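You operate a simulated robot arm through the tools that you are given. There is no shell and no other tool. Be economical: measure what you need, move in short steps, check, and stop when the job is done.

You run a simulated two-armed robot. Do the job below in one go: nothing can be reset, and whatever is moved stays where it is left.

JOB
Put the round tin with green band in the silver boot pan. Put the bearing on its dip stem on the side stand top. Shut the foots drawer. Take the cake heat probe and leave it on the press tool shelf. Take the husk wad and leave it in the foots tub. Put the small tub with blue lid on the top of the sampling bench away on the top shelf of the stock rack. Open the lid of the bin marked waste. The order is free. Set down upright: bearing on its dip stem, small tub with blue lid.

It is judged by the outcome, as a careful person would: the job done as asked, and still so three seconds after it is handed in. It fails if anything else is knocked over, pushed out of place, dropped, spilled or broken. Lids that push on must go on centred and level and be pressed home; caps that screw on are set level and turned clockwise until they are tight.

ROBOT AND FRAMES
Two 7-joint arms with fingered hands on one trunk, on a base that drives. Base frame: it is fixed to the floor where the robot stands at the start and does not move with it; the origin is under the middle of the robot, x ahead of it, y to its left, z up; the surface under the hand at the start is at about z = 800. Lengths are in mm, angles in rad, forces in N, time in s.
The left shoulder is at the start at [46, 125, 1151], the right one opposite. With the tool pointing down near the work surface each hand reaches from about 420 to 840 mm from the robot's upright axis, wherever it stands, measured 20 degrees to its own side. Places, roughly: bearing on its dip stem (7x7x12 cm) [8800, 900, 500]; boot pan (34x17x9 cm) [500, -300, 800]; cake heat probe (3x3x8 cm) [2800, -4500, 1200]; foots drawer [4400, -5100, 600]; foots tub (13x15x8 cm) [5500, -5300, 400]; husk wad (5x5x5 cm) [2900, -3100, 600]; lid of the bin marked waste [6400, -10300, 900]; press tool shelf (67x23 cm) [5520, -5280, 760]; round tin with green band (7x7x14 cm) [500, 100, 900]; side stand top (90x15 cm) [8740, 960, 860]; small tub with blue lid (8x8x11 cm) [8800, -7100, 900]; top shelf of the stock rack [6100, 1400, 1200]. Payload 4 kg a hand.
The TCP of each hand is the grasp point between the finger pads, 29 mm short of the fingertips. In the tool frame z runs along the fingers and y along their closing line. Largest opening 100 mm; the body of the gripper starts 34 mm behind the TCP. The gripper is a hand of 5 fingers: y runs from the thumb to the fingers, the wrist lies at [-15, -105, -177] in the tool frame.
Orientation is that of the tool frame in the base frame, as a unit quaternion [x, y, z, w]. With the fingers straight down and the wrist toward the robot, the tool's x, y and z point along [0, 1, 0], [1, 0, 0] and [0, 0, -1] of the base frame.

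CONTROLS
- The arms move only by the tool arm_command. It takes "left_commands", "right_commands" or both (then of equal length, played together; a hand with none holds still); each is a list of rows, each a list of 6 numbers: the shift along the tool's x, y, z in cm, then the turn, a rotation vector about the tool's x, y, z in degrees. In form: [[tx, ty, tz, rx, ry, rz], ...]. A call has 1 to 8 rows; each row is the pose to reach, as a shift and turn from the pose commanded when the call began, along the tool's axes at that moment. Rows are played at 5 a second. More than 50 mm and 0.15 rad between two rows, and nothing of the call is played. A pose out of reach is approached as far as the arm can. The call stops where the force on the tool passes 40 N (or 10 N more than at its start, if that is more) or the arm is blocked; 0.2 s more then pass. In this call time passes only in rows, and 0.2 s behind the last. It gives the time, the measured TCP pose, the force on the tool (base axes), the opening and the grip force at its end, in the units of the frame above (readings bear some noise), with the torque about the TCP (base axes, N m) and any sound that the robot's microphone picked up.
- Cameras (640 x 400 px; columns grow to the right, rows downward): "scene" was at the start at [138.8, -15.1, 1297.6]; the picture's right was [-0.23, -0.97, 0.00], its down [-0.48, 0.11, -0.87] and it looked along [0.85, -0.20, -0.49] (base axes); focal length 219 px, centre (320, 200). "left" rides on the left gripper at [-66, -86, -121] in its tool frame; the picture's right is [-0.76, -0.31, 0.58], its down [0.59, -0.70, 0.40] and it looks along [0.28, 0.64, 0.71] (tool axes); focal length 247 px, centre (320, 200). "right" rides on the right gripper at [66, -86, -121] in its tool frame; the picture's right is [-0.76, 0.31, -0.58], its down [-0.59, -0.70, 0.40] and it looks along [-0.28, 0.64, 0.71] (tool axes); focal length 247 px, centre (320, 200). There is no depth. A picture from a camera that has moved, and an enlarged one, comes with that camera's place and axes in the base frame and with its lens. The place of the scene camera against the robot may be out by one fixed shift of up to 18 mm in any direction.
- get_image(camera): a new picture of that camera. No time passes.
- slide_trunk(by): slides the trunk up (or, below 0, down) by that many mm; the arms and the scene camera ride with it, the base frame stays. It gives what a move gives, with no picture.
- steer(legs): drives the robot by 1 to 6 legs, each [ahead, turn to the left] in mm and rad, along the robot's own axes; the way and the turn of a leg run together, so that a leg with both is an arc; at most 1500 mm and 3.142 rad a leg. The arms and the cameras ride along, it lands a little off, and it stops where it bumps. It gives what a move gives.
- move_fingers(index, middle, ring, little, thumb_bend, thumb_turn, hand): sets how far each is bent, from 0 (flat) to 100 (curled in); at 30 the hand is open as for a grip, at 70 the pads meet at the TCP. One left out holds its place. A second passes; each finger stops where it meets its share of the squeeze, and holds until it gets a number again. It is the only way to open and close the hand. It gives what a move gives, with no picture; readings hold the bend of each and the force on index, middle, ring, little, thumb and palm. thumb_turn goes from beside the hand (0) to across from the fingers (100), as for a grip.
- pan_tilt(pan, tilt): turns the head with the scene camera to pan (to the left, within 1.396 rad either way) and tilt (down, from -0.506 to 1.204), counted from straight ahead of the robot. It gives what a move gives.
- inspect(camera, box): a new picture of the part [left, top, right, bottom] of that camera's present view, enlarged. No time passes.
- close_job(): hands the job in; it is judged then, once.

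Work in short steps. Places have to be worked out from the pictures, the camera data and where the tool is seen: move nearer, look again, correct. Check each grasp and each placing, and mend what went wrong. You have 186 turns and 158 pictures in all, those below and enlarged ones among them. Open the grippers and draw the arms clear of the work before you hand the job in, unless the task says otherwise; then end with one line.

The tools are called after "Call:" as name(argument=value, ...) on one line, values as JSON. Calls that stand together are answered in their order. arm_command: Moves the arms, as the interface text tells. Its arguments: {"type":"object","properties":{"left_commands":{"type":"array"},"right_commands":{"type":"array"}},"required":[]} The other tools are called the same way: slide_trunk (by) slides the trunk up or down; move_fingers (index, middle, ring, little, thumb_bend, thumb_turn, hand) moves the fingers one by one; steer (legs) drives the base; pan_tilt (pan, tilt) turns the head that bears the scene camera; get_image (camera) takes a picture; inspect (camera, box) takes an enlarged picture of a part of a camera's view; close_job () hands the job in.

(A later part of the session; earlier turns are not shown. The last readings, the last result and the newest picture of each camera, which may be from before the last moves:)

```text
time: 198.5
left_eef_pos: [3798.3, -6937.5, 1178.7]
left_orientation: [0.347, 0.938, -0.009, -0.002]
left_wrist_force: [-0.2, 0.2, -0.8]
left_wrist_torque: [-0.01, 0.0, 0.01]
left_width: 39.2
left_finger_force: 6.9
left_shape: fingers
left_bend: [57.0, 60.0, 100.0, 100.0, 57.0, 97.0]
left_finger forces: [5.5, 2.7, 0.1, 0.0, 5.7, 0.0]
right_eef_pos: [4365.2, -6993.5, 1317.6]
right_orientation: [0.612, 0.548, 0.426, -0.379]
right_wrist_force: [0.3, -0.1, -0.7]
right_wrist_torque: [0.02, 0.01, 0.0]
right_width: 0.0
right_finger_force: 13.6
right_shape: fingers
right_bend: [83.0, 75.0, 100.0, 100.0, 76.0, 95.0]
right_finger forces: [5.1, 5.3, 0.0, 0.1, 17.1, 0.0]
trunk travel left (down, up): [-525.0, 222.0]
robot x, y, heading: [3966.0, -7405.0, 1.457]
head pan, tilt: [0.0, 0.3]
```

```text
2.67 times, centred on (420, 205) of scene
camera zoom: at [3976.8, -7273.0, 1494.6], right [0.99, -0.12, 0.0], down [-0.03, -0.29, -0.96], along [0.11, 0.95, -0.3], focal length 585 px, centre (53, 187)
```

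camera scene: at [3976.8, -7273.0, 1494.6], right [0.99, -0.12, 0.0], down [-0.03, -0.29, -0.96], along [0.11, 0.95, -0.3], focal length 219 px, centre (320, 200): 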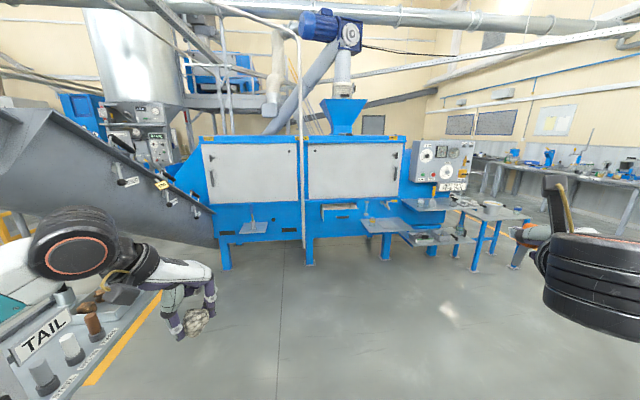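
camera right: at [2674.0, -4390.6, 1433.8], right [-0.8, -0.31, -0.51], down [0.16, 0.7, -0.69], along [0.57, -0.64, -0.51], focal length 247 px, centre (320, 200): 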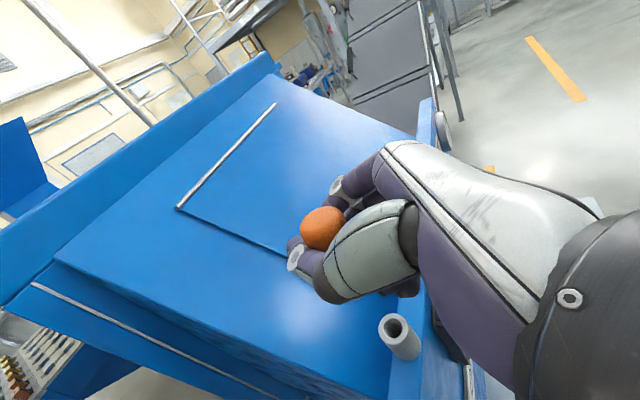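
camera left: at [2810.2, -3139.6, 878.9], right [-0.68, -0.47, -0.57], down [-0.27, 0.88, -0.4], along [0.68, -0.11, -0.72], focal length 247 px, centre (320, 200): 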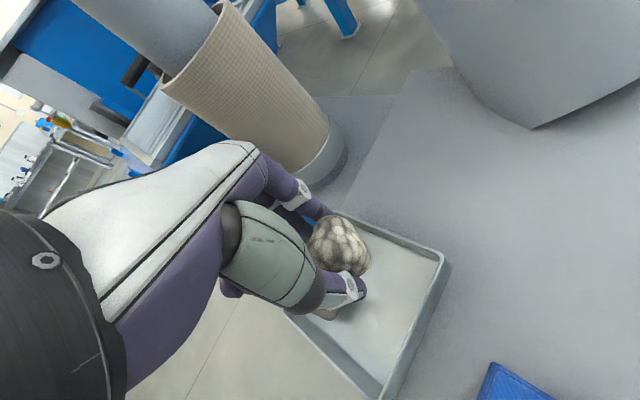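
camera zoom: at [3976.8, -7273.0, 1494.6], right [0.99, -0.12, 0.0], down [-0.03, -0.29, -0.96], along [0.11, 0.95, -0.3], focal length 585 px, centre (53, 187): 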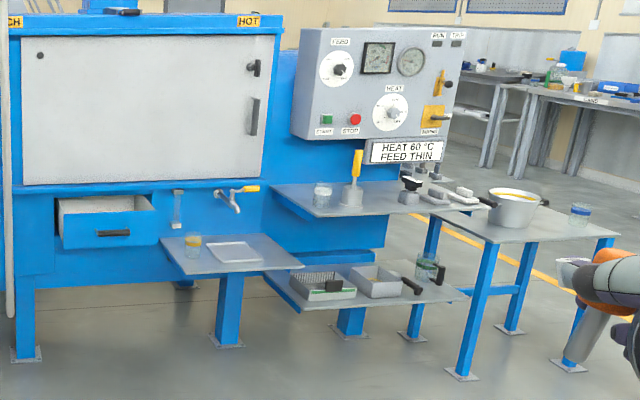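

The foots tub is the plain box at about [5506, -5321, 400]. On the shelf there is a free gap around x 5430–5570, y -5280. I drive to about (5180, -5930) and face the machine.

Call:
steer(legs=[[0, -0.573], [1000, 0], [900, 0], [0, 0.687]])

Call:
pan_tilt(pan=-0.4, tilt=0.7)

Call:
get_image(camera="scene")

```text
time: 211.5
left_eef_pos: [4973.3, -5509.8, 1180.0]
left_orientation: [0.302, 0.953, -0.009, -0.001]
left_wrist_force: [0.0, 0.4, -1.1]
left_wrist_torque: [0.03, 0.01, 0.01]
left_width: 38.9
left_finger_force: 6.6
left_shape: fingers
left_bend: [57.0, 60.0, 100.0, 100.0, 57.0, 97.0]
left_finger forces: [5.3, 2.7, 0.1, 0.1, 5.6, 0.0]
right_eef_pos: [5543.0, -5509.8, 1318.0]
right_orientation: [0.586, 0.576, 0.407, -0.398]
right_wrist_force: [-0.1, 0.2, -0.8]
right_wrist_torque: [-0.01, 0.01, -0.03]
right_width: 0.0
right_finger_force: 12.8
right_shape: fingers
right_bend: [83.0, 75.0, 100.0, 100.0, 76.0, 95.0]
right_finger forces: [5.1, 5.2, 0.0, 0.1, 16.9, 0.1]
trunk travel left (down, up): [-525.0, 222.0]
robot x, y, heading: [5188.1, -5955.0, 1.549]
head pan, tilt: [0.0, 0.3]
```

```text
time: 212.3
left_eef_pos: [4972.9, -5508.6, 1180.0]
left_orientation: [0.302, 0.953, -0.009, -0.001]
left_wrist_force: [-0.3, 0.3, -1.1]
left_wrist_torque: [0.02, 0.0, -0.01]
left_width: 39.2
left_finger_force: 6.8
left_shape: fingers
left_bend: [57.0, 60.0, 100.0, 100.0, 57.0, 97.0]
left_finger forces: [5.3, 2.8, 0.0, 0.0, 5.6, 0.0]
right_eef_pos: [5543.0, -5509.8, 1318.2]
right_orientation: [0.585, 0.576, 0.407, -0.399]
right_wrist_force: [1.1, 0.0, -1.3]
right_wrist_torque: [0.01, 0.0, 0.01]
right_width: 0.0
right_finger_force: 13.2
right_shape: fingers
right_bend: [83.0, 75.0, 100.0, 100.0, 76.0, 95.0]
right_finger forces: [4.9, 5.1, 0.1, 0.0, 16.9, 0.1]
trunk travel left (down, up): [-525.0, 222.0]
robot x, y, heading: [5183.5, -5958.3, 1.552]
head pan, tilt: [-0.4, 0.7]
```

```text
92 pictures are left
camera scene: at [5215.4, -5840.4, 1458.6], right [0.91, -0.41, 0.0], down [-0.26, -0.59, -0.77], along [0.31, 0.7, -0.64], focal length 219 px, centre (320, 200)
```

scene: 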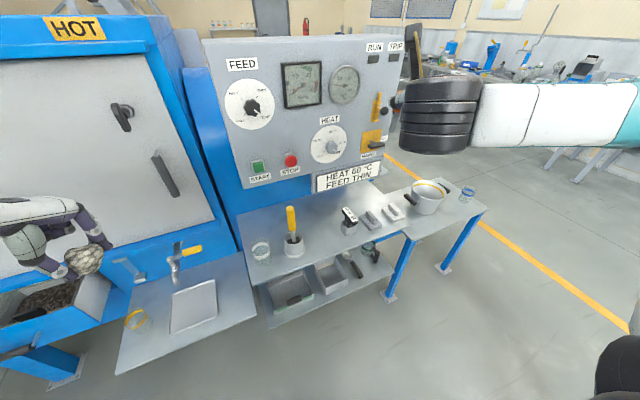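

The shelf gap centre is about [5465, -5280]. I rotate the right hand to point down, which brings the probe near horizontal, and then lower the trunk.

Call:
arm_command(right_commands=[[0, 0, 0, 0, -8.5, 0], [0, 0, 0, 0, -17, 0], [0, 0, 0, 0, -25.5, 0], [0, 0, 0, 0, -34, 0], [0, 0, 0, 0, -42.5, 0], [0, 0, 0, 0, -51, 0], [0, 0, 0, 0, -59.5, 0], [0, 0, 0, 0, -68, 0]])

Call:
slide_trunk(by=-230)

Call:
get_image(camera="right")

Call:
get_image(camera="scene")

```text
time: 214.2
left_eef_pos: [4972.0, -5508.8, 1179.7]
left_orientation: [0.302, 0.953, -0.009, -0.001]
left_wrist_force: [-0.2, -0.2, -1.5]
left_wrist_torque: [0.0, -0.01, 0.04]
left_width: 39.2
left_finger_force: 6.6
left_shape: fingers
left_bend: [57.0, 60.0, 100.0, 100.0, 57.0, 97.0]
left_finger forces: [5.4, 2.7, 0.0, 0.0, 5.6, 0.0]
right_eef_pos: [5542.8, -5510.9, 1315.9]
right_orientation: [0.714, 0.7, 0.01, -0.008]
right_wrist_force: [0.7, -0.7, -2.0]
right_wrist_torque: [-0.09, 0.01, 0.0]
right_width: 0.0
right_finger_force: 13.6
right_shape: fingers
right_bend: [83.0, 75.0, 100.0, 100.0, 76.0, 94.0]
right_finger forces: [5.1, 5.1, 0.0, 0.0, 16.9, 0.0]
trunk travel left (down, up): [-525.0, 222.0]
robot x, y, heading: [5193.0, -5956.0, 1.55]
head pan, tilt: [-0.4, 0.7]
```

```text
time: 216.6
left_eef_pos: [4972.5, -5510.2, 950.2]
left_orientation: [0.302, 0.953, -0.008, -0.001]
left_wrist_force: [0.1, 0.3, -0.2]
left_wrist_torque: [-0.01, 0.0, 0.01]
left_width: 39.2
left_finger_force: 6.6
left_shape: fingers
left_bend: [57.0, 60.0, 100.0, 100.0, 57.0, 97.0]
left_finger forces: [5.4, 2.7, 0.0, 0.0, 5.6, 0.0]
right_eef_pos: [5543.0, -5510.6, 1090.0]
right_orientation: [0.713, 0.701, 0.011, -0.008]
right_wrist_force: [0.2, 0.1, -1.3]
right_wrist_torque: [-0.02, 0.02, 0.02]
right_width: 0.0
right_finger_force: 13.0
right_shape: fingers
right_bend: [83.0, 75.0, 100.0, 100.0, 76.0, 94.0]
right_finger forces: [5.1, 5.1, 0.1, 0.0, 17.0, 0.0]
trunk travel left (down, up): [-295.0, 452.0]
robot x, y, heading: [5186.9, -5955.4, 1.551]
head pan, tilt: [-0.4, 0.7]
```

```text
91 pictures are left
camera right: at [5456.6, -5446.0, 1210.2], right [0.29, -0.78, 0.56], down [-0.71, -0.57, -0.42], along [0.64, -0.28, -0.72], focal length 247 px, centre (320, 200)
```

right: 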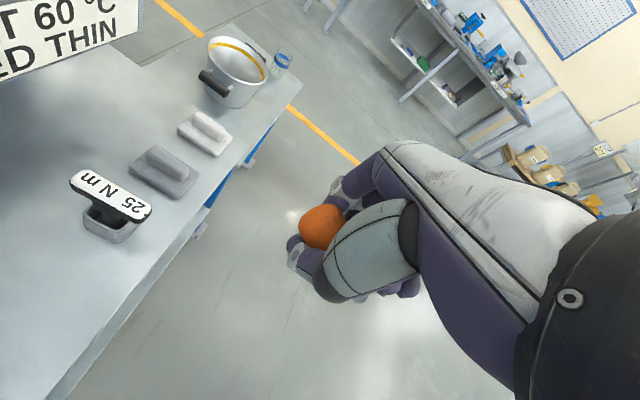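

```text
90 pictures are left
camera scene: at [5216.2, -5801.1, 1225.3], right [0.91, -0.41, 0.0], down [-0.26, -0.59, -0.76], along [0.31, 0.7, -0.64], focal length 219 px, centre (320, 200)
```

scene: 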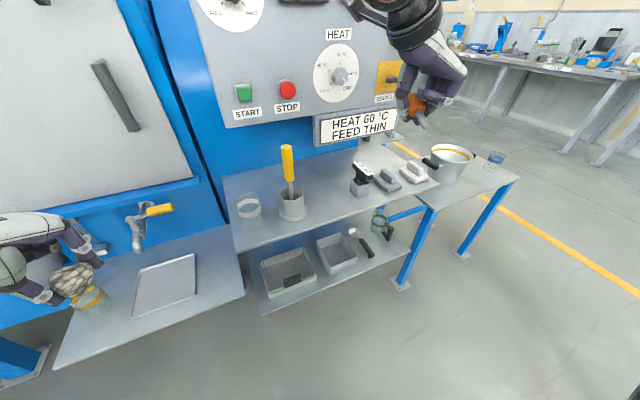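

The wrist would come close to the yellow tool's handle in this yaw. I turn the hand back 90° about its axis so the wrist lies toward me and the probe lies across the shelf.

Call:
arm_command(right_commands=[[0, 0, 0, 0, 0, -8.5], [0, 0, 0, 0, 0, -17], [0, 0, 0, 0, 0, -25.5], [0, 0, 0, 0, 0, -34], [0, 0, 0, 0, 0, -42.5], [0, 0, 0, 0, 0, -51], [0, 0, 0, 0, 0, -59.5], [0, 0, 0, 0, 0, -68]])

Call:
arm_command(right_commands=[[0, 0, 0, 0, 0, -7.5], [0, 0, 0, 0, 0, -15], [0, 0, 0, 0, 0, -22.5]])

Call:
get_image(camera="right")

```text
time: 218.4
left_eef_pos: [4973.4, -5509.5, 950.2]
left_orientation: [0.302, 0.953, -0.008, -0.001]
left_wrist_force: [-0.4, 0.0, -0.8]
left_wrist_torque: [0.03, 0.02, 0.0]
left_width: 39.1
left_finger_force: 6.8
left_shape: fingers
left_bend: [57.0, 60.0, 100.0, 100.0, 57.0, 97.0]
left_finger forces: [5.3, 2.7, 0.1, 0.0, 5.5, 0.0]
right_eef_pos: [5542.3, -5510.3, 1087.8]
right_orientation: [0.198, 0.98, 0.013, -0.001]
right_wrist_force: [-1.0, -0.3, -0.6]
right_wrist_torque: [0.03, -0.01, -0.01]
right_width: 0.0
right_finger_force: 13.5
right_shape: fingers
right_bend: [83.0, 76.0, 100.0, 100.0, 76.0, 94.0]
right_finger forces: [5.0, 5.0, 0.1, 0.0, 17.0, 0.0]
trunk travel left (down, up): [-295.0, 452.0]
robot x, y, heading: [5186.7, -5953.6, 1.55]
head pan, tilt: [-0.4, 0.7]
```

```text
time: 219.2
left_eef_pos: [4973.1, -5509.8, 950.2]
left_orientation: [0.303, 0.953, -0.009, -0.002]
left_wrist_force: [-1.1, 0.1, -0.6]
left_wrist_torque: [0.01, 0.02, -0.03]
left_width: 39.4
left_finger_force: 6.9
left_shape: fingers
left_bend: [57.0, 60.0, 100.0, 100.0, 57.0, 97.0]
left_finger forces: [5.3, 2.7, 0.1, 0.1, 5.7, 0.0]
right_eef_pos: [5543.4, -5511.0, 1087.5]
right_orientation: [0.005, 1.0, 0.013, 0.002]
right_wrist_force: [0.4, 0.6, -0.6]
right_wrist_torque: [-0.01, 0.03, 0.0]
right_width: 0.3
right_finger_force: 13.9
right_shape: fingers
right_bend: [83.0, 76.0, 100.0, 100.0, 76.0, 94.0]
right_finger forces: [5.0, 5.1, 0.0, 0.1, 17.0, 0.0]
trunk travel left (down, up): [-295.0, 452.0]
robot x, y, heading: [5186.2, -5959.5, 1.55]
head pan, tilt: [-0.4, 0.7]
```

```text
89 pictures are left
camera right: at [5475.4, -5597.9, 1205.7], right [0.76, 0.29, 0.59], down [0.58, -0.7, -0.41], along [0.29, 0.66, -0.69], focal length 247 px, centre (320, 200)
```

right: 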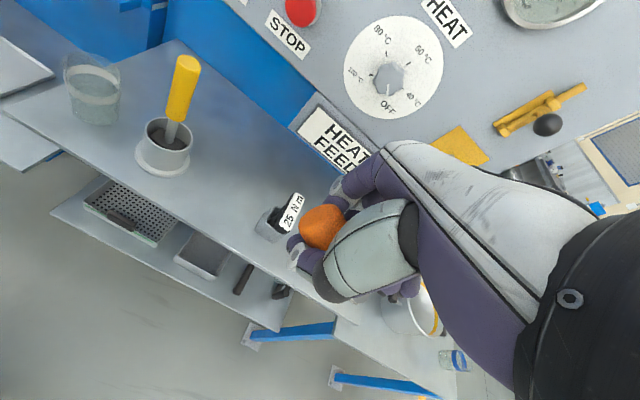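

I move over the gap at [5450, -5285] and down to z 840, keeping clear of the cup and the torque tool.

Call:
arm_command(right_commands=[[1.4, 3.4, 1.5, 0, 0, 0], [2.8, 6.8, 4, 0, 0, 0], [4.2, 10.2, 7, 0, 0, 0], [5.6, 13.6, 10, 0, 0, 0], [7, 17, 13.5, 0, 0, 0], [8.2, 20, 17, 0, 0, 0], [9.3, 22.6, 20.7, 0, 0, 0], [9.3, 22.6, 24.7, 0, 0, 0]])

Call:
get_image(camera="right")

Call:
get_image(camera="scene")

```text
refused: row 5 steps farther than a row can; nothing moved
```

```text
88 pictures are left
camera right: at [5475.4, -5597.9, 1205.7], right [0.76, 0.29, 0.59], down [0.58, -0.7, -0.41], along [0.29, 0.66, -0.69], focal length 247 px, centre (320, 200)
```

right: 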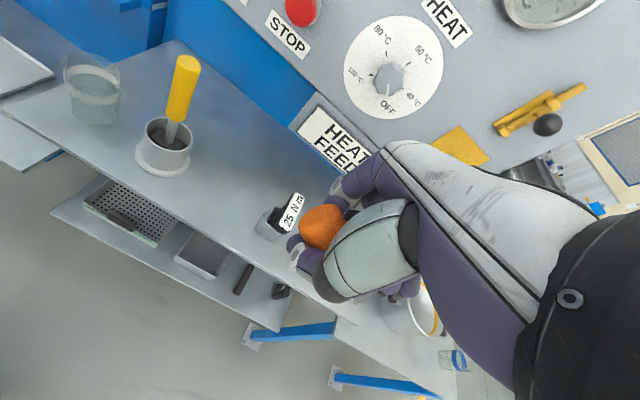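

```text
87 pictures are left
camera scene: at [5216.6, -5800.8, 1225.1], right [0.91, -0.41, 0.0], down [-0.26, -0.59, -0.76], along [0.31, 0.7, -0.64], focal length 219 px, centre (320, 200)
```

scene: 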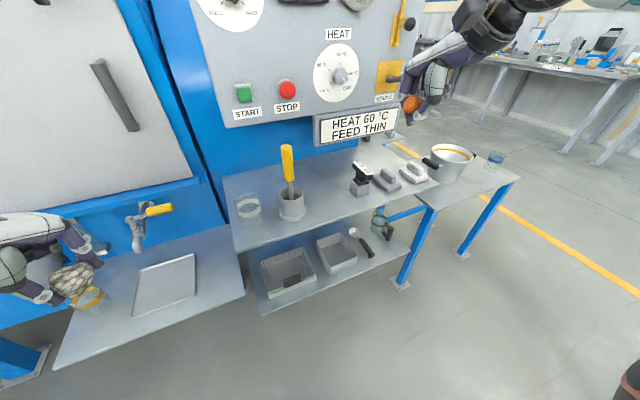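

That row was just over the step limit, so nothing moved. I resend it with even steps.

Call:
arm_command(right_commands=[[1.2, 2.9, 3, 0, 0, 0], [2.4, 5.7, 6, 0, 0, 0], [3.6, 8.6, 9, 0, 0, 0], [4.8, 11.4, 12, 0, 0, 0], [6, 14.2, 15, 0, 0, 0], [7.2, 17, 18, 0, 0, 0], [8.3, 19.8, 21, 0, 0, 0], [9.3, 22.6, 23.5, 0, 0, 0]])

Call:
get_image(camera="right")

Call:
get_image(camera="scene")

```text
time: 221.0
left_eef_pos: [4972.4, -5509.0, 949.6]
left_orientation: [0.303, 0.953, -0.009, -0.001]
left_wrist_force: [0.1, 0.0, -0.2]
left_wrist_torque: [0.03, -0.02, 0.03]
left_width: 39.3
left_finger_force: 7.3
left_shape: fingers
left_bend: [57.0, 60.0, 100.0, 100.0, 57.0, 97.0]
left_finger forces: [5.3, 2.7, 0.0, 0.0, 5.6, 0.1]
right_eef_pos: [5452.7, -5274.3, 859.0]
right_orientation: [0.005, 1.0, 0.013, 0.001]
right_wrist_force: [0.6, -0.2, -1.0]
right_wrist_torque: [0.03, 0.01, -0.04]
right_width: 0.0
right_finger_force: 8.1
right_shape: fingers
right_bend: [83.0, 76.0, 100.0, 100.0, 76.0, 94.0]
right_finger forces: [4.9, 4.9, 0.0, 0.0, 6.9, 0.0]
trunk travel left (down, up): [-295.0, 452.0]
robot x, y, heading: [5189.4, -5955.6, 1.549]
head pan, tilt: [-0.4, 0.7]
```

```text
86 pictures are left
camera right: at [5384.1, -5363.4, 977.1], right [0.76, 0.28, 0.59], down [0.58, -0.7, -0.41], along [0.29, 0.66, -0.69], focal length 247 px, centre (320, 200)
```

right: 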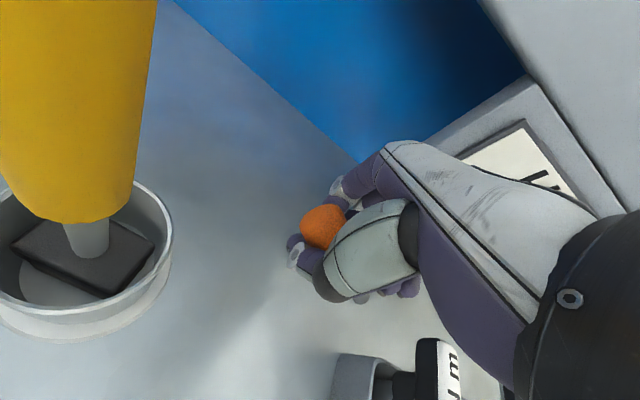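

```text
85 pictures are left
camera scene: at [5216.2, -5800.1, 1225.0], right [0.91, -0.41, 0.0], down [-0.26, -0.59, -0.76], along [0.31, 0.7, -0.64], focal length 219 px, centre (320, 200)
```

scene: 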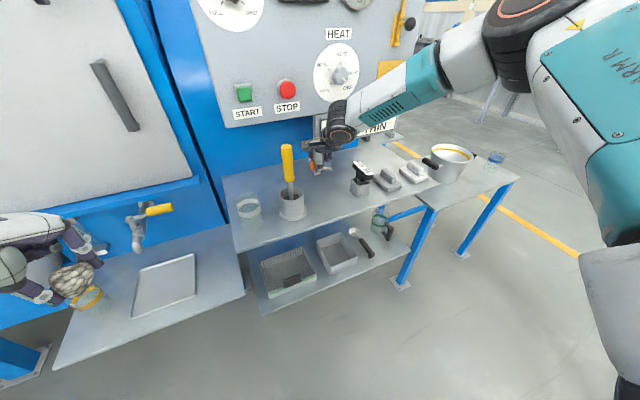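

The probe hangs over the gap. I lower it 5 cm and check the height.

Call:
arm_command(right_commands=[[-0.5, 0, 2, 0, 0, 0], [-0.5, 0, 4, 0, 0, 0], [-0.5, 0, 5.2, 0, 0, 0]])

Call:
inspect(camera="scene", box=[250, 100, 410, 220])

Call:
get_image(camera="right")

```text
time: 221.8
left_eef_pos: [4972.8, -5509.5, 948.8]
left_orientation: [0.303, 0.953, -0.009, -0.001]
left_wrist_force: [-0.5, 0.2, 0.2]
left_wrist_torque: [-0.02, 0.01, 0.01]
left_width: 39.0
left_finger_force: 6.5
left_shape: fingers
left_bend: [57.0, 60.0, 100.0, 100.0, 57.0, 97.0]
left_finger forces: [5.3, 2.8, 0.0, 0.0, 5.6, 0.0]
right_eef_pos: [5457.7, -5273.6, 807.1]
right_orientation: [0.005, 1.0, 0.014, 0.002]
right_wrist_force: [0.3, 0.4, -1.1]
right_wrist_torque: [0.01, -0.03, 0.01]
right_width: 0.0
right_finger_force: 8.7
right_shape: fingers
right_bend: [83.0, 76.0, 100.0, 100.0, 76.0, 94.0]
right_finger forces: [4.8, 4.9, 0.0, 0.0, 6.8, 0.0]
trunk travel left (down, up): [-295.0, 452.0]
robot x, y, heading: [5187.6, -5954.9, 1.552]
head pan, tilt: [-0.4, 0.7]
```

```text
3.33 times, centred on (330, 160) of scene
camera zoom: at [5216.4, -5800.7, 1225.1], right [0.91, -0.41, 0.0], down [-0.26, -0.59, -0.76], along [0.31, 0.7, -0.64], focal length 731 px, centre (287, 333)
```

zoom: 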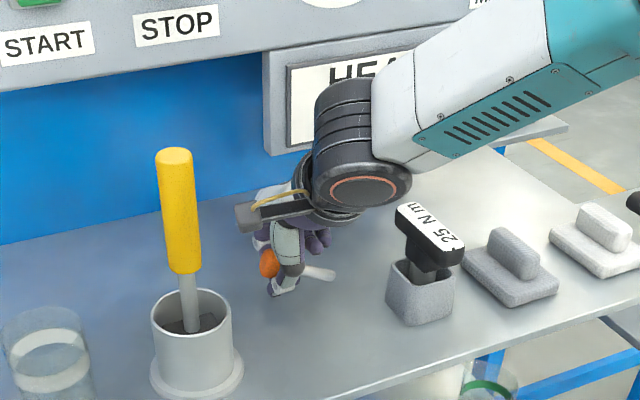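

```text
83 pictures are left
camera right: at [5390.4, -5362.5, 925.4], right [0.76, 0.28, 0.59], down [0.58, -0.7, -0.42], along [0.29, 0.66, -0.69], focal length 247 px, centre (320, 200)
```

right: 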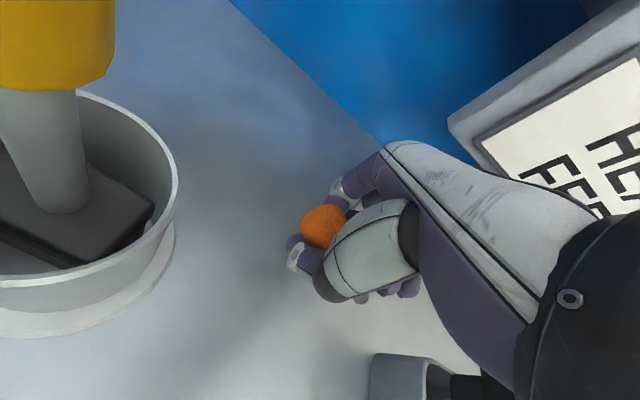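

The scene view shows the probe horizontal, with its handle left and stem right, just above the shelf. I lower in small steps until it touches.

Call:
arm_command(right_commands=[[0, 0, 0.6, 0, 0, 0], [0, 0, 1.1, 0, 0, 0], [0, 0, 1.5, 0, 0, 0], [0, 0, 1.8, 0, 0, 0]])

Call:
inspect(camera="scene", box=[290, 130, 370, 190])

```text
time: 222.8
left_eef_pos: [4971.8, -5510.5, 949.1]
left_orientation: [0.302, 0.953, -0.008, 0.0]
left_wrist_force: [0.0, 0.4, -1.4]
left_wrist_torque: [0.05, 0.0, 0.0]
left_width: 39.2
left_finger_force: 6.9
left_shape: fingers
left_bend: [57.0, 60.0, 100.0, 100.0, 57.0, 97.0]
left_finger forces: [5.3, 2.7, 0.0, 0.0, 5.5, 0.0]
right_eef_pos: [5459.4, -5275.1, 788.6]
right_orientation: [0.004, 1.0, 0.013, 0.001]
right_wrist_force: [-0.1, -1.0, -0.1]
right_wrist_torque: [-0.02, -0.01, -0.02]
right_width: 0.0
right_finger_force: 8.6
right_shape: fingers
right_bend: [83.0, 76.0, 100.0, 100.0, 76.0, 94.0]
right_finger forces: [4.9, 5.0, 0.0, 0.1, 6.9, 0.0]
trunk travel left (down, up): [-295.0, 452.0]
robot x, y, heading: [5184.4, -5954.7, 1.551]
head pan, tilt: [-0.4, 0.7]
```

```text
6.67 times, centred on (330, 160) of scene
camera zoom: at [5216.4, -5800.7, 1225.1], right [0.91, -0.41, 0.0], down [-0.26, -0.59, -0.76], along [0.31, 0.7, -0.64], focal length 1462 px, centre (253, 467)
```

zoom: 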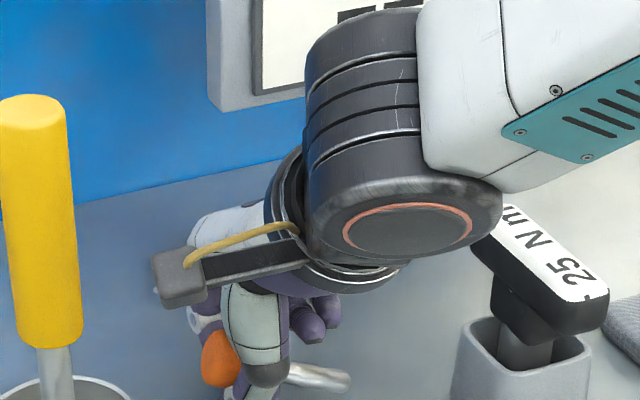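

No contact yet. I go down another 1.6 cm in fine steps.

Call:
arm_command(right_commands=[[0, 0, 0.3, 0, 0, 0], [0, 0, 0.6, 0, 0, 0], [0, 0, 0.9, 0, 0, 0]])

Call:
inspect(camera="scene", box=[290, 140, 370, 200])

```text
time: 223.6
left_eef_pos: [4973.0, -5512.1, 951.6]
left_orientation: [0.303, 0.953, -0.007, -0.002]
left_wrist_force: [-0.5, 0.5, -0.8]
left_wrist_torque: [-0.02, 0.02, 0.0]
left_width: 39.4
left_finger_force: 6.7
left_shape: fingers
left_bend: [57.0, 60.0, 100.0, 100.0, 57.0, 97.0]
left_finger forces: [5.3, 2.7, 0.0, 0.0, 5.6, 0.0]
right_eef_pos: [5458.7, -5274.8, 785.2]
right_orientation: [0.006, 1.0, 0.018, 0.001]
right_wrist_force: [1.6, -6.1, 22.7]
right_wrist_torque: [-0.16, 0.09, 0.02]
right_width: 0.0
right_finger_force: 26.7
right_shape: fingers
right_bend: [83.0, 76.0, 100.0, 100.0, 78.0, 94.0]
right_finger forces: [3.1, 4.7, 0.0, 0.0, 45.1, 0.0]
trunk travel left (down, up): [-295.0, 452.0]
robot x, y, heading: [5190.2, -5960.1, 1.553]
head pan, tilt: [-0.4, 0.7]
```

```text
6.67 times, centred on (330, 170) of scene
camera zoom: at [5215.7, -5803.6, 1225.9], right [0.91, -0.41, 0.0], down [-0.26, -0.59, -0.77], along [0.31, 0.7, -0.64], focal length 1462 px, centre (253, 400)
```

zoom: 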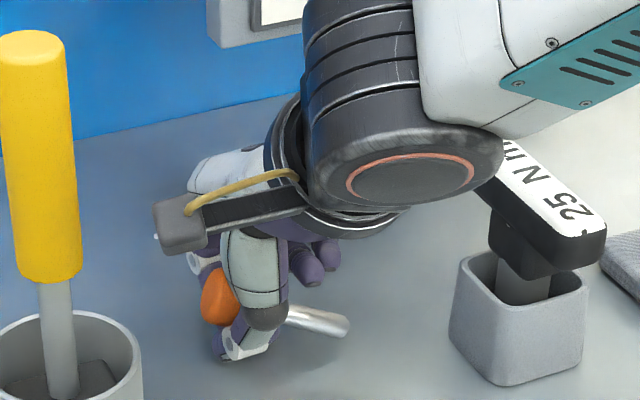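

The thumb tip is touching the shelf. I raise 6 mm and open gradually so the probe settles between the fingers.

Call:
arm_command(right_commands=[[0, 0, -0.4, 0, 0, 0], [0, 0, -0.8, 0, 0, 0]])

Call:
move_fingers(hand="right", index=62, middle=62, thumb_bend=62)

Call:
move_fingers(hand="right", index=45, middle=45, thumb_bend=45)

Call:
inspect(camera="scene", box=[290, 140, 370, 200])

Call:
get_image(camera="right")

```text
time: 224.2
left_eef_pos: [4973.0, -5509.6, 951.1]
left_orientation: [0.301, 0.953, -0.009, 0.0]
left_wrist_force: [0.1, -0.3, -1.0]
left_wrist_torque: [-0.01, 0.02, 0.03]
left_width: 39.3
left_finger_force: 6.7
left_shape: fingers
left_bend: [57.0, 60.0, 100.0, 100.0, 57.0, 97.0]
left_finger forces: [5.2, 2.7, 0.0, 0.0, 5.6, 0.1]
right_eef_pos: [5458.3, -5276.2, 785.1]
right_orientation: [0.004, 1.0, 0.013, 0.003]
right_wrist_force: [0.7, 1.2, 3.6]
right_wrist_torque: [0.02, -0.01, -0.02]
right_width: 0.2
right_finger_force: 6.7
right_shape: fingers
right_bend: [83.0, 76.0, 100.0, 100.0, 78.0, 94.0]
right_finger forces: [3.4, 4.9, 0.0, 0.0, 5.5, 0.0]
trunk travel left (down, up): [-295.0, 452.0]
robot x, y, heading: [5184.3, -5955.6, 1.551]
head pan, tilt: [-0.4, 0.7]
```

```text
time: 225.2
left_eef_pos: [4971.5, -5511.6, 952.0]
left_orientation: [0.302, 0.953, -0.009, -0.001]
left_wrist_force: [0.3, 0.2, -0.1]
left_wrist_torque: [-0.02, -0.01, 0.04]
left_width: 39.2
left_finger_force: 6.8
left_shape: fingers
left_bend: [57.0, 60.0, 100.0, 100.0, 57.0, 97.0]
left_finger forces: [5.3, 2.7, 0.0, 0.0, 5.6, 0.1]
right_eef_pos: [5456.3, -5275.5, 790.5]
right_orientation: [0.004, 1.0, 0.015, 0.002]
right_wrist_force: [-4.1, 1.2, 21.3]
right_wrist_torque: [0.1, 0.16, -0.02]
right_width: 11.6
right_finger_force: 11.1
right_shape: fingers
right_bend: [62.0, 64.0, 100.0, 100.0, 68.0, 97.0]
right_finger forces: [0.3, 9.2, 0.1, 0.0, 13.4, 0.0]
trunk travel left (down, up): [-295.0, 452.0]
robot x, y, heading: [5184.7, -5955.5, 1.55]
head pan, tilt: [-0.4, 0.7]
```

```text
time: 226.2
left_eef_pos: [4971.6, -5512.4, 951.0]
left_orientation: [0.302, 0.953, -0.009, -0.002]
left_wrist_force: [0.1, -0.1, -0.8]
left_wrist_torque: [-0.01, 0.0, -0.03]
left_width: 39.1
left_finger_force: 6.7
left_shape: fingers
left_bend: [57.0, 60.0, 100.0, 100.0, 57.0, 97.0]
left_finger forces: [5.3, 2.7, 0.0, 0.0, 5.6, 0.0]
right_eef_pos: [5457.8, -5276.9, 791.5]
right_orientation: [0.005, 1.0, 0.017, 0.002]
right_wrist_force: [-0.6, 6.1, 26.7]
right_wrist_torque: [-0.02, 0.17, -0.18]
right_width: 39.4
right_finger_force: 13.1
right_shape: fingers
right_bend: [45.0, 46.0, 100.0, 100.0, 59.0, 97.0]
right_finger forces: [0.0, 5.0, 0.0, 0.0, 21.3, 0.0]
trunk travel left (down, up): [-295.0, 452.0]
robot x, y, heading: [5186.8, -5955.8, 1.549]
head pan, tilt: [-0.4, 0.7]
```

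```text
6.67 times, centred on (330, 170) of scene
camera zoom: at [5215.3, -5802.8, 1225.6], right [0.91, -0.41, 0.0], down [-0.26, -0.59, -0.77], along [0.31, 0.7, -0.64], focal length 1462 px, centre (253, 400)
```

zoom: 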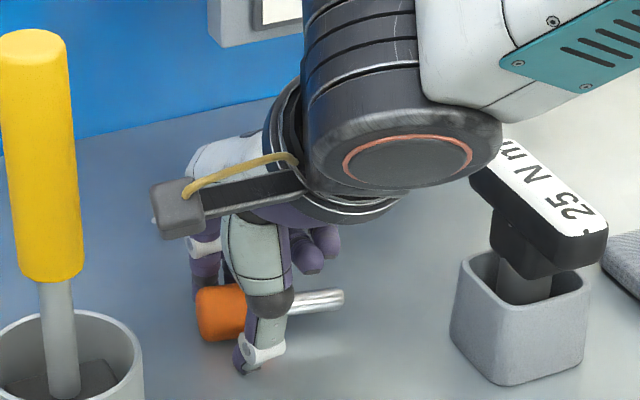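

```text
79 pictures are left
camera right: at [5389.4, -5363.6, 908.8], right [0.76, 0.28, 0.59], down [0.58, -0.7, -0.42], along [0.29, 0.66, -0.69], focal length 247 px, centre (320, 200)
```

right: 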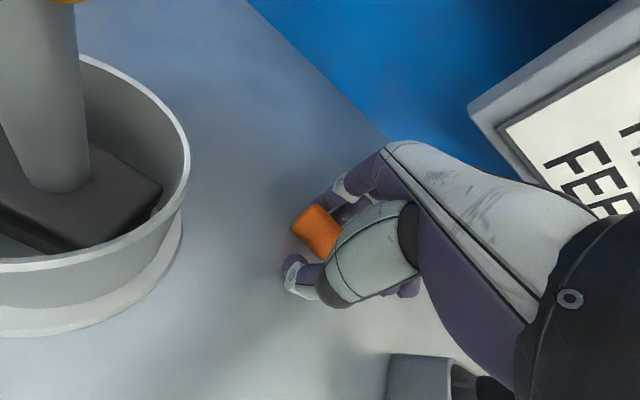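

The probe lies on the shelf and the fingertips are pressing the surface. I lift 1 cm, open fully, then raise the hand clear.

Call:
arm_command(right_commands=[[0, 0, -0.6, 0, 0, 0], [0, 0, -1.2, 0, 0, 0]])

Call:
move_fingers(hand="right", index=30, middle=30, thumb_bend=30)

Call:
arm_command(right_commands=[[0, 0, -4, 0, 0, 0], [0, 0, -8, 0, 0, 0], [0, 0, -12, 0, 0, 0], [0, 0, -16, 0, 0, 0], [0, -3, -19, 0, 0, 0], [0, -7, -21, 0, 0, 0], [0, -11, -23, 0, 0, 0]])

Call:
get_image(camera="scene")

```text
time: 226.8
left_eef_pos: [4972.4, -5509.6, 949.2]
left_orientation: [0.304, 0.953, -0.008, -0.002]
left_wrist_force: [0.3, -0.5, 0.4]
left_wrist_torque: [0.02, 0.02, -0.01]
left_width: 39.3
left_finger_force: 6.9
left_shape: fingers
left_bend: [57.0, 60.0, 100.0, 100.0, 57.0, 97.0]
left_finger forces: [5.4, 2.6, 0.0, 0.1, 5.6, 0.1]
right_eef_pos: [5460.4, -5279.2, 794.7]
right_orientation: [0.005, 1.0, 0.009, 0.003]
right_wrist_force: [-0.4, 0.4, -0.5]
right_wrist_torque: [-0.04, 0.04, 0.02]
right_width: 62.2
right_finger_force: 0.1
right_shape: fingers
right_bend: [45.0, 45.0, 100.0, 100.0, 45.0, 97.0]
right_finger forces: [0.1, 0.0, 0.0, 0.1, 0.1, 0.1]
trunk travel left (down, up): [-295.0, 452.0]
robot x, y, heading: [5189.7, -5955.5, 1.549]
head pan, tilt: [-0.4, 0.7]
```

```text
time: 227.8
left_eef_pos: [4973.7, -5509.3, 949.1]
left_orientation: [0.303, 0.953, -0.008, -0.001]
left_wrist_force: [-0.2, 0.5, -0.5]
left_wrist_torque: [0.01, -0.01, 0.01]
left_width: 39.1
left_finger_force: 6.2
left_shape: fingers
left_bend: [57.0, 60.0, 100.0, 100.0, 57.0, 97.0]
left_finger forces: [5.3, 2.7, 0.0, 0.1, 5.6, 0.0]
right_eef_pos: [5458.4, -5275.1, 799.5]
right_orientation: [0.004, 1.0, 0.013, 0.002]
right_wrist_force: [0.5, -0.5, 0.1]
right_wrist_torque: [-0.01, 0.03, -0.01]
right_width: 98.4
right_finger_force: 0.1
right_shape: fingers
right_bend: [30.0, 30.0, 100.0, 100.0, 30.0, 97.0]
right_finger forces: [0.0, 0.0, 0.1, 0.0, 0.0, 0.0]
trunk travel left (down, up): [-295.0, 452.0]
robot x, y, heading: [5187.2, -5957.9, 1.548]
head pan, tilt: [-0.4, 0.7]
```

```text
time: 229.4
left_eef_pos: [4972.5, -5510.0, 950.8]
left_orientation: [0.302, 0.953, -0.009, -0.002]
left_wrist_force: [0.9, -0.2, -0.8]
left_wrist_torque: [-0.04, 0.01, 0.05]
left_width: 39.4
left_finger_force: 6.8
left_shape: fingers
left_bend: [57.0, 60.0, 100.0, 100.0, 57.0, 97.0]
left_finger forces: [5.3, 2.7, 0.0, 0.1, 5.6, 0.1]
right_eef_pos: [5456.6, -5392.9, 1028.9]
right_orientation: [0.004, 1.0, 0.014, 0.002]
right_wrist_force: [-0.4, 0.6, 0.4]
right_wrist_torque: [0.03, -0.02, -0.02]
right_width: 98.7
right_finger_force: 0.1
right_shape: fingers
right_bend: [30.0, 30.0, 100.0, 100.0, 30.0, 98.0]
right_finger forces: [0.0, 0.0, 0.0, 0.0, 0.1, 0.0]
trunk travel left (down, up): [-295.0, 452.0]
robot x, y, heading: [5186.2, -5954.6, 1.546]
head pan, tilt: [-0.4, 0.7]
```

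```text
78 pictures are left
camera scene: at [5216.3, -5801.6, 1225.3], right [0.91, -0.41, 0.0], down [-0.26, -0.59, -0.77], along [0.31, 0.7, -0.64], focal length 219 px, centre (320, 200)
```

scene: 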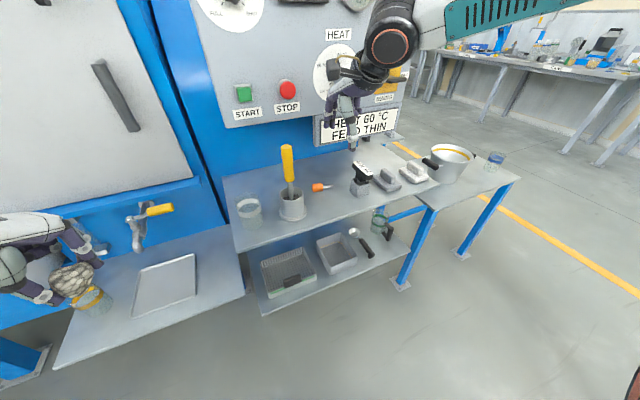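

The probe lies flat on the shelf. The tub is beneath the shelf at about [5515, -5315], so I reposition to put it ahead and to the left of me for the left hand.

Call:
steer(legs=[[0, -1.55], [530, 0], [0, 1.57]])

Call:
slide_trunk(by=-180)

Call:
pan_tilt(pan=0.3, tilt=0.6)

Call:
get_image(camera="scene")

```text
time: 240.2
left_eef_pos: [5485.9, -5511.8, 950.0]
left_orientation: [0.283, 0.959, -0.008, -0.002]
left_wrist_force: [-0.4, -0.3, -1.2]
left_wrist_torque: [-0.02, 0.0, -0.03]
left_width: 39.0
left_finger_force: 7.2
left_shape: fingers
left_bend: [57.0, 60.0, 100.0, 100.0, 57.0, 97.0]
left_finger forces: [5.4, 3.1, 0.0, 0.1, 5.4, 0.0]
right_eef_pos: [5964.1, -5373.5, 1027.1]
right_orientation: [-0.015, 1.0, 0.013, 0.002]
right_wrist_force: [0.3, -0.2, 0.0]
right_wrist_torque: [0.0, 0.0, 0.02]
right_width: 98.6
right_finger_force: 0.0
right_shape: fingers
right_bend: [30.0, 30.0, 100.0, 100.0, 30.0, 98.0]
right_finger forces: [0.1, 0.0, 0.0, 0.0, 0.0, 0.1]
trunk travel left (down, up): [-295.0, 452.0]
robot x, y, heading: [5714.3, -5945.7, 1.591]
head pan, tilt: [-0.4, 0.7]
```

```text
time: 242.2
left_eef_pos: [5486.0, -5510.9, 770.1]
left_orientation: [0.283, 0.959, -0.008, -0.001]
left_wrist_force: [0.0, -0.1, -0.8]
left_wrist_torque: [-0.01, 0.01, 0.02]
left_width: 38.8
left_finger_force: 6.9
left_shape: fingers
left_bend: [57.0, 60.0, 100.0, 100.0, 57.0, 97.0]
left_finger forces: [5.3, 2.9, 0.0, 0.0, 5.4, 0.0]
right_eef_pos: [5963.3, -5374.1, 847.5]
right_orientation: [-0.015, 1.0, 0.014, 0.001]
right_wrist_force: [0.0, -0.9, -0.9]
right_wrist_torque: [-0.01, -0.03, 0.01]
right_width: 98.4
right_finger_force: 0.0
right_shape: fingers
right_bend: [30.0, 30.0, 100.0, 100.0, 30.0, 98.0]
right_finger forces: [0.0, 0.0, 0.0, 0.0, 0.0, 0.0]
trunk travel left (down, up): [-115.0, 632.0]
robot x, y, heading: [5717.3, -5948.6, 1.593]
head pan, tilt: [-0.4, 0.7]
```

```text
time: 243.3
left_eef_pos: [5486.4, -5511.0, 768.7]
left_orientation: [0.284, 0.959, -0.009, -0.001]
left_wrist_force: [0.5, -0.2, 0.5]
left_wrist_torque: [-0.01, 0.03, 0.02]
left_width: 38.9
left_finger_force: 7.0
left_shape: fingers
left_bend: [57.0, 60.0, 100.0, 100.0, 57.0, 97.0]
left_finger forces: [5.3, 3.0, 0.0, 0.0, 5.4, 0.0]
right_eef_pos: [5965.2, -5373.9, 846.7]
right_orientation: [-0.017, 1.0, 0.013, 0.002]
right_wrist_force: [-0.3, -0.9, -0.6]
right_wrist_torque: [0.04, -0.02, 0.02]
right_width: 98.6
right_finger_force: 0.1
right_shape: fingers
right_bend: [30.0, 30.0, 100.0, 100.0, 30.0, 98.0]
right_finger forces: [0.1, 0.0, 0.0, 0.0, 0.0, 0.1]
trunk travel left (down, up): [-115.0, 632.0]
robot x, y, heading: [5720.1, -5950.0, 1.594]
head pan, tilt: [0.3, 0.6]
```

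```text
77 pictures are left
camera scene: at [5680.8, -5719.9, 1046.2], right [0.95, 0.31, 0.0], down [0.18, -0.54, -0.82], along [-0.26, 0.78, -0.57], focal length 219 px, centre (320, 200)
```

scene: 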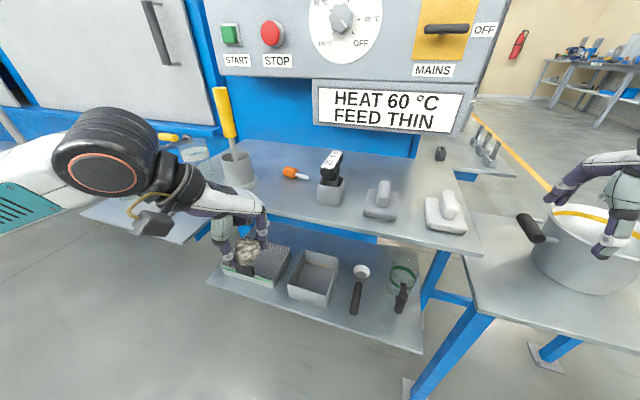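

The lowered right hand is hovering inside the pan on the side table, with no contact force. I raise it straight up at once, before anything else.

Call:
arm_command(right_commands=[[0, 0, -4, 0, 0, 0], [0, 0, -8, 0, 0, 0], [0, 0, -12, 0, 0, 0], [0, 0, -16, 0, 0, 0], [0, 0, -20, 0, 0, 0], [0, -4, -22, 0, 0, 0], [0, -8, -24, 0, 0, 0]])

Call:
get_image(camera="right")

```text
time: 244.9
left_eef_pos: [5485.0, -5509.8, 770.4]
left_orientation: [0.284, 0.959, -0.008, -0.002]
left_wrist_force: [0.8, 0.4, -1.1]
left_wrist_torque: [0.01, 0.0, 0.02]
left_width: 39.1
left_finger_force: 6.7
left_shape: fingers
left_bend: [57.0, 60.0, 100.0, 100.0, 57.0, 97.0]
left_finger forces: [5.3, 3.0, 0.0, 0.0, 5.3, 0.0]
right_eef_pos: [5964.5, -5461.2, 1084.9]
right_orientation: [-0.016, 1.0, 0.014, 0.002]
right_wrist_force: [-0.1, 0.6, -0.3]
right_wrist_torque: [0.0, -0.03, 0.0]
right_width: 98.8
right_finger_force: 0.0
right_shape: fingers
right_bend: [30.0, 30.0, 100.0, 100.0, 30.0, 98.0]
right_finger forces: [0.1, 0.0, 0.0, 0.0, 0.0, 0.1]
trunk travel left (down, up): [-115.0, 632.0]
robot x, y, heading: [5718.0, -5947.1, 1.592]
head pan, tilt: [0.3, 0.6]
```

```text
76 pictures are left
camera right: at [5901.3, -5551.9, 1203.3], right [0.74, 0.32, 0.59], down [0.61, -0.67, -0.41], along [0.27, 0.67, -0.69], focal length 247 px, centre (320, 200)
```

right: 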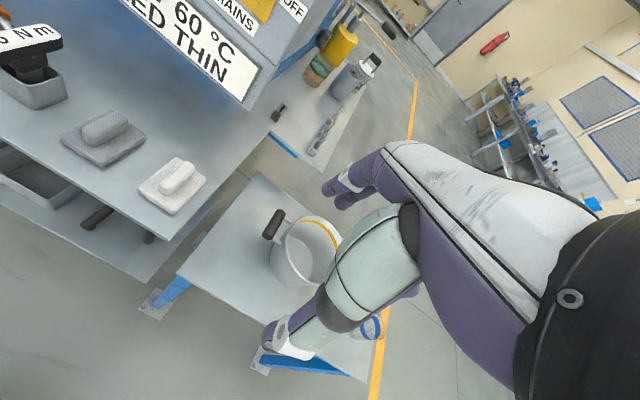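

The pan is undisturbed and the right hand is clear. Now I tilt the left hand forward while lowering it in front of the shelf.

Call:
arm_command(left_commands=[[-0.9, -0.2, 3.3, -6.98, 4.56, 0], [-1.8, -0.4, 6.6, -13.96, 9.12, 0], [-2.7, -0.6, 10, -20.9, 13.7, 0], [-3.5, -0.9, 13.3, -27.9, 18.2, 0], [-4.4, -1.1, 16.6, -34.9, 22.8, 0], [-5.3, -1.35, 20, -41.9, 27.4, 0]])

Call:
get_image(camera="scene")

Call:
get_image(camera="left")

```text
time: 246.3
left_eef_pos: [5520.3, -5555.3, 570.6]
left_orientation: [0.258, 0.872, 0.397, -0.122]
left_wrist_force: [0.1, 0.0, -1.2]
left_wrist_torque: [0.01, -0.01, -0.03]
left_width: 38.6
left_finger_force: 7.7
left_shape: fingers
left_bend: [57.0, 60.0, 100.0, 100.0, 57.0, 97.0]
left_finger forces: [5.4, 3.9, 0.0, 0.0, 5.7, 0.0]
left hand out of reach, approached as far as the arm can: row 1, 2, 3, 4
right_eef_pos: [5966.2, -5461.3, 1083.4]
right_orientation: [-0.016, 1.0, 0.013, 0.002]
right_wrist_force: [0.9, 0.1, 0.7]
right_wrist_torque: [-0.03, 0.06, -0.02]
right_width: 98.6
right_finger_force: 0.2
right_shape: fingers
right_bend: [30.0, 30.0, 100.0, 100.0, 30.0, 98.0]
right_finger forces: [0.0, 0.0, 0.0, 0.0, 0.0, 0.0]
trunk travel left (down, up): [-115.0, 632.0]
robot x, y, heading: [5721.7, -5949.9, 1.592]
head pan, tilt: [0.3, 0.6]
```

```text
75 pictures are left
camera scene: at [5681.1, -5720.0, 1046.3], right [0.95, 0.31, 0.0], down [0.18, -0.54, -0.82], along [-0.26, 0.78, -0.57], focal length 219 px, centre (320, 200)
```

scene: 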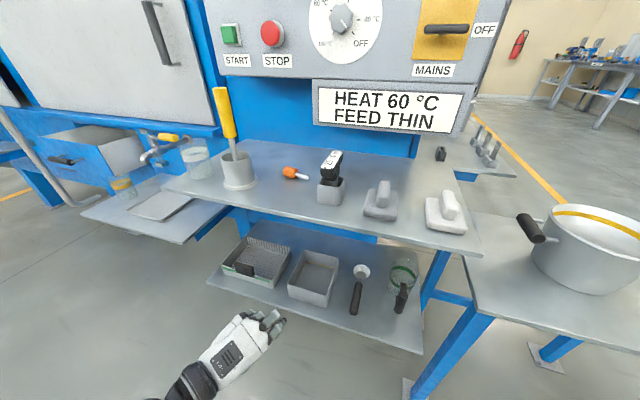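

```text
74 pictures are left
camera left: at [5531.5, -5717.1, 568.7], right [0.46, 0.0, -0.89], down [-0.88, 0.12, -0.46], along [0.11, 0.99, 0.05], focal length 247 px, centre (320, 200)
```

left: 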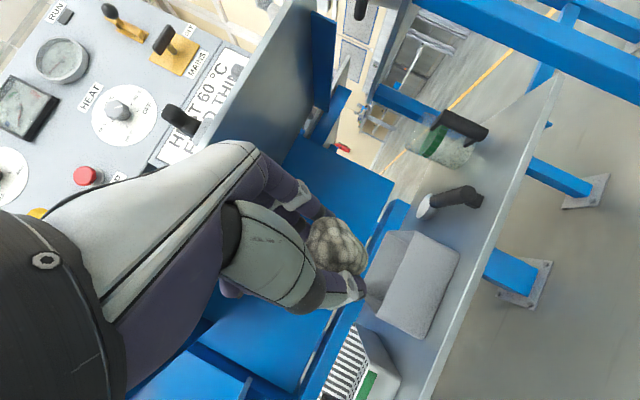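

The left camera confirms the tub straight ahead at x ≈ 5524. I slide the hand forward under the shelf at z 540.

Call:
arm_command(left_commands=[[1.32, 2.19, 3.87, 0, 0, 0], [2.65, 4.39, 7.73, 0, 0, 0], [3.97, 6.58, 11.6, 0, 0, 0], [5.3, 8.78, 15.5, 0, 0, 0], [6.62, 10.97, 19.33, 0, 0, 0]])

Call:
get_image(camera="left")

Call:
get_image(camera="scene")

```text
time: 247.5
left_eef_pos: [5526.1, -5324.4, 540.7]
left_orientation: [0.259, 0.872, 0.397, -0.122]
left_wrist_force: [0.1, -1.1, -0.4]
left_wrist_torque: [0.01, -0.01, 0.02]
left_width: 38.7
left_finger_force: 7.4
left_shape: fingers
left_bend: [57.0, 60.0, 100.0, 100.0, 57.0, 97.0]
left_finger forces: [5.4, 3.6, 0.1, 0.0, 5.6, 0.1]
right_eef_pos: [5966.0, -5460.6, 1083.9]
right_orientation: [-0.016, 1.0, 0.012, 0.002]
right_wrist_force: [0.2, 0.3, -0.1]
right_wrist_torque: [-0.01, -0.02, -0.01]
right_width: 98.8
right_finger_force: 0.1
right_shape: fingers
right_bend: [30.0, 30.0, 100.0, 100.0, 30.0, 98.0]
right_finger forces: [0.0, 0.0, 0.1, 0.1, 0.0, 0.0]
trunk travel left (down, up): [-115.0, 632.0]
robot x, y, heading: [5717.6, -5950.9, 1.595]
head pan, tilt: [0.3, 0.6]
```

```text
73 pictures are left
camera left: at [5535.7, -5485.1, 537.5], right [0.46, 0.0, -0.89], down [-0.88, 0.12, -0.46], along [0.11, 0.99, 0.06], focal length 247 px, centre (320, 200)
```

left: 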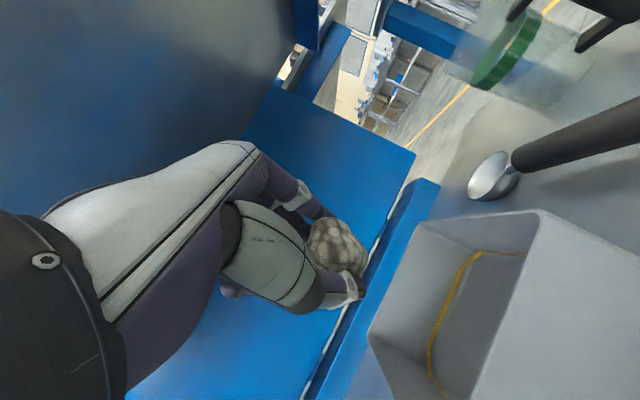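

```text
72 pictures are left
camera scene: at [5680.8, -5719.9, 1046.2], right [0.95, 0.32, 0.0], down [0.18, -0.54, -0.82], along [-0.26, 0.78, -0.57], focal length 219 px, centre (320, 200)
```

scene: 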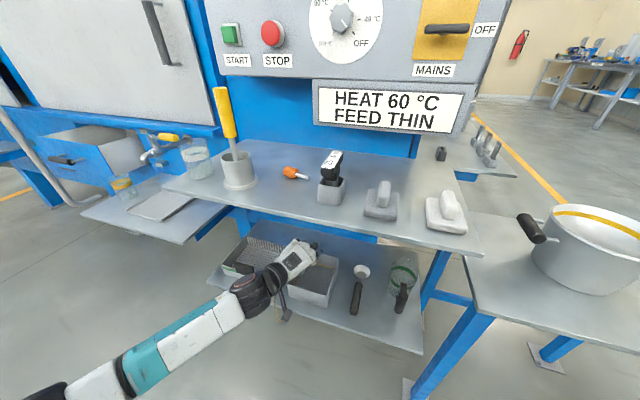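

The tub opening spans x 5469–5594, y -5363…-5215, with its rim near z 445. I move in and down to TCP [5530, -5290, 463].

Call:
arm_command(left_commands=[[-0.8, -0.9, 2.5, 0, 0, 0], [-1.6, -1.8, 5.1, 0, 0, 0], [-2.4, -2.6, 7.5, 0, 0, 0]])

Call:
get_image(camera="left")

```text
time: 248.3
left_eef_pos: [5529.1, -5290.1, 464.8]
left_orientation: [0.259, 0.871, 0.398, -0.124]
left_wrist_force: [0.3, -0.3, -0.6]
left_wrist_torque: [-0.02, 0.01, -0.04]
left_width: 38.7
left_finger_force: 7.3
left_shape: fingers
left_bend: [57.0, 60.0, 100.0, 100.0, 57.0, 97.0]
left_finger forces: [5.4, 3.5, 0.0, 0.0, 5.6, 0.1]
right_eef_pos: [5964.4, -5460.3, 1085.7]
right_orientation: [-0.016, 1.0, 0.013, 0.001]
right_wrist_force: [-0.2, 0.9, -0.5]
right_wrist_torque: [-0.01, 0.01, 0.01]
right_width: 98.4
right_finger_force: 0.1
right_shape: fingers
right_bend: [30.0, 30.0, 100.0, 100.0, 30.0, 98.0]
right_finger forces: [0.1, 0.0, 0.0, 0.0, 0.0, 0.0]
trunk travel left (down, up): [-115.0, 632.0]
robot x, y, heading: [5719.0, -5946.4, 1.59]
head pan, tilt: [0.3, 0.6]
```

```text
71 pictures are left
camera left: at [5540.0, -5452.1, 462.0], right [0.46, 0.0, -0.89], down [-0.88, 0.12, -0.46], along [0.11, 0.99, 0.06], focal length 247 px, centre (320, 200)
```

left: 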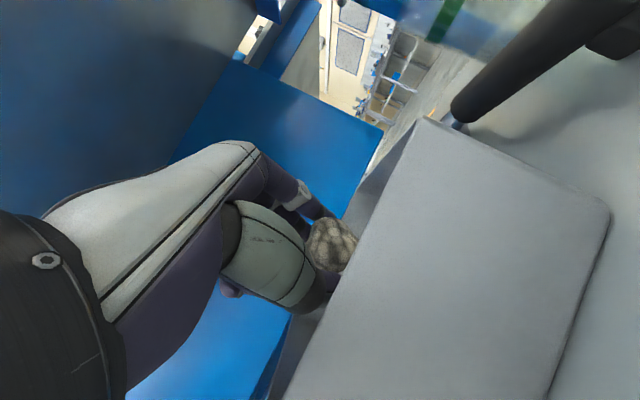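

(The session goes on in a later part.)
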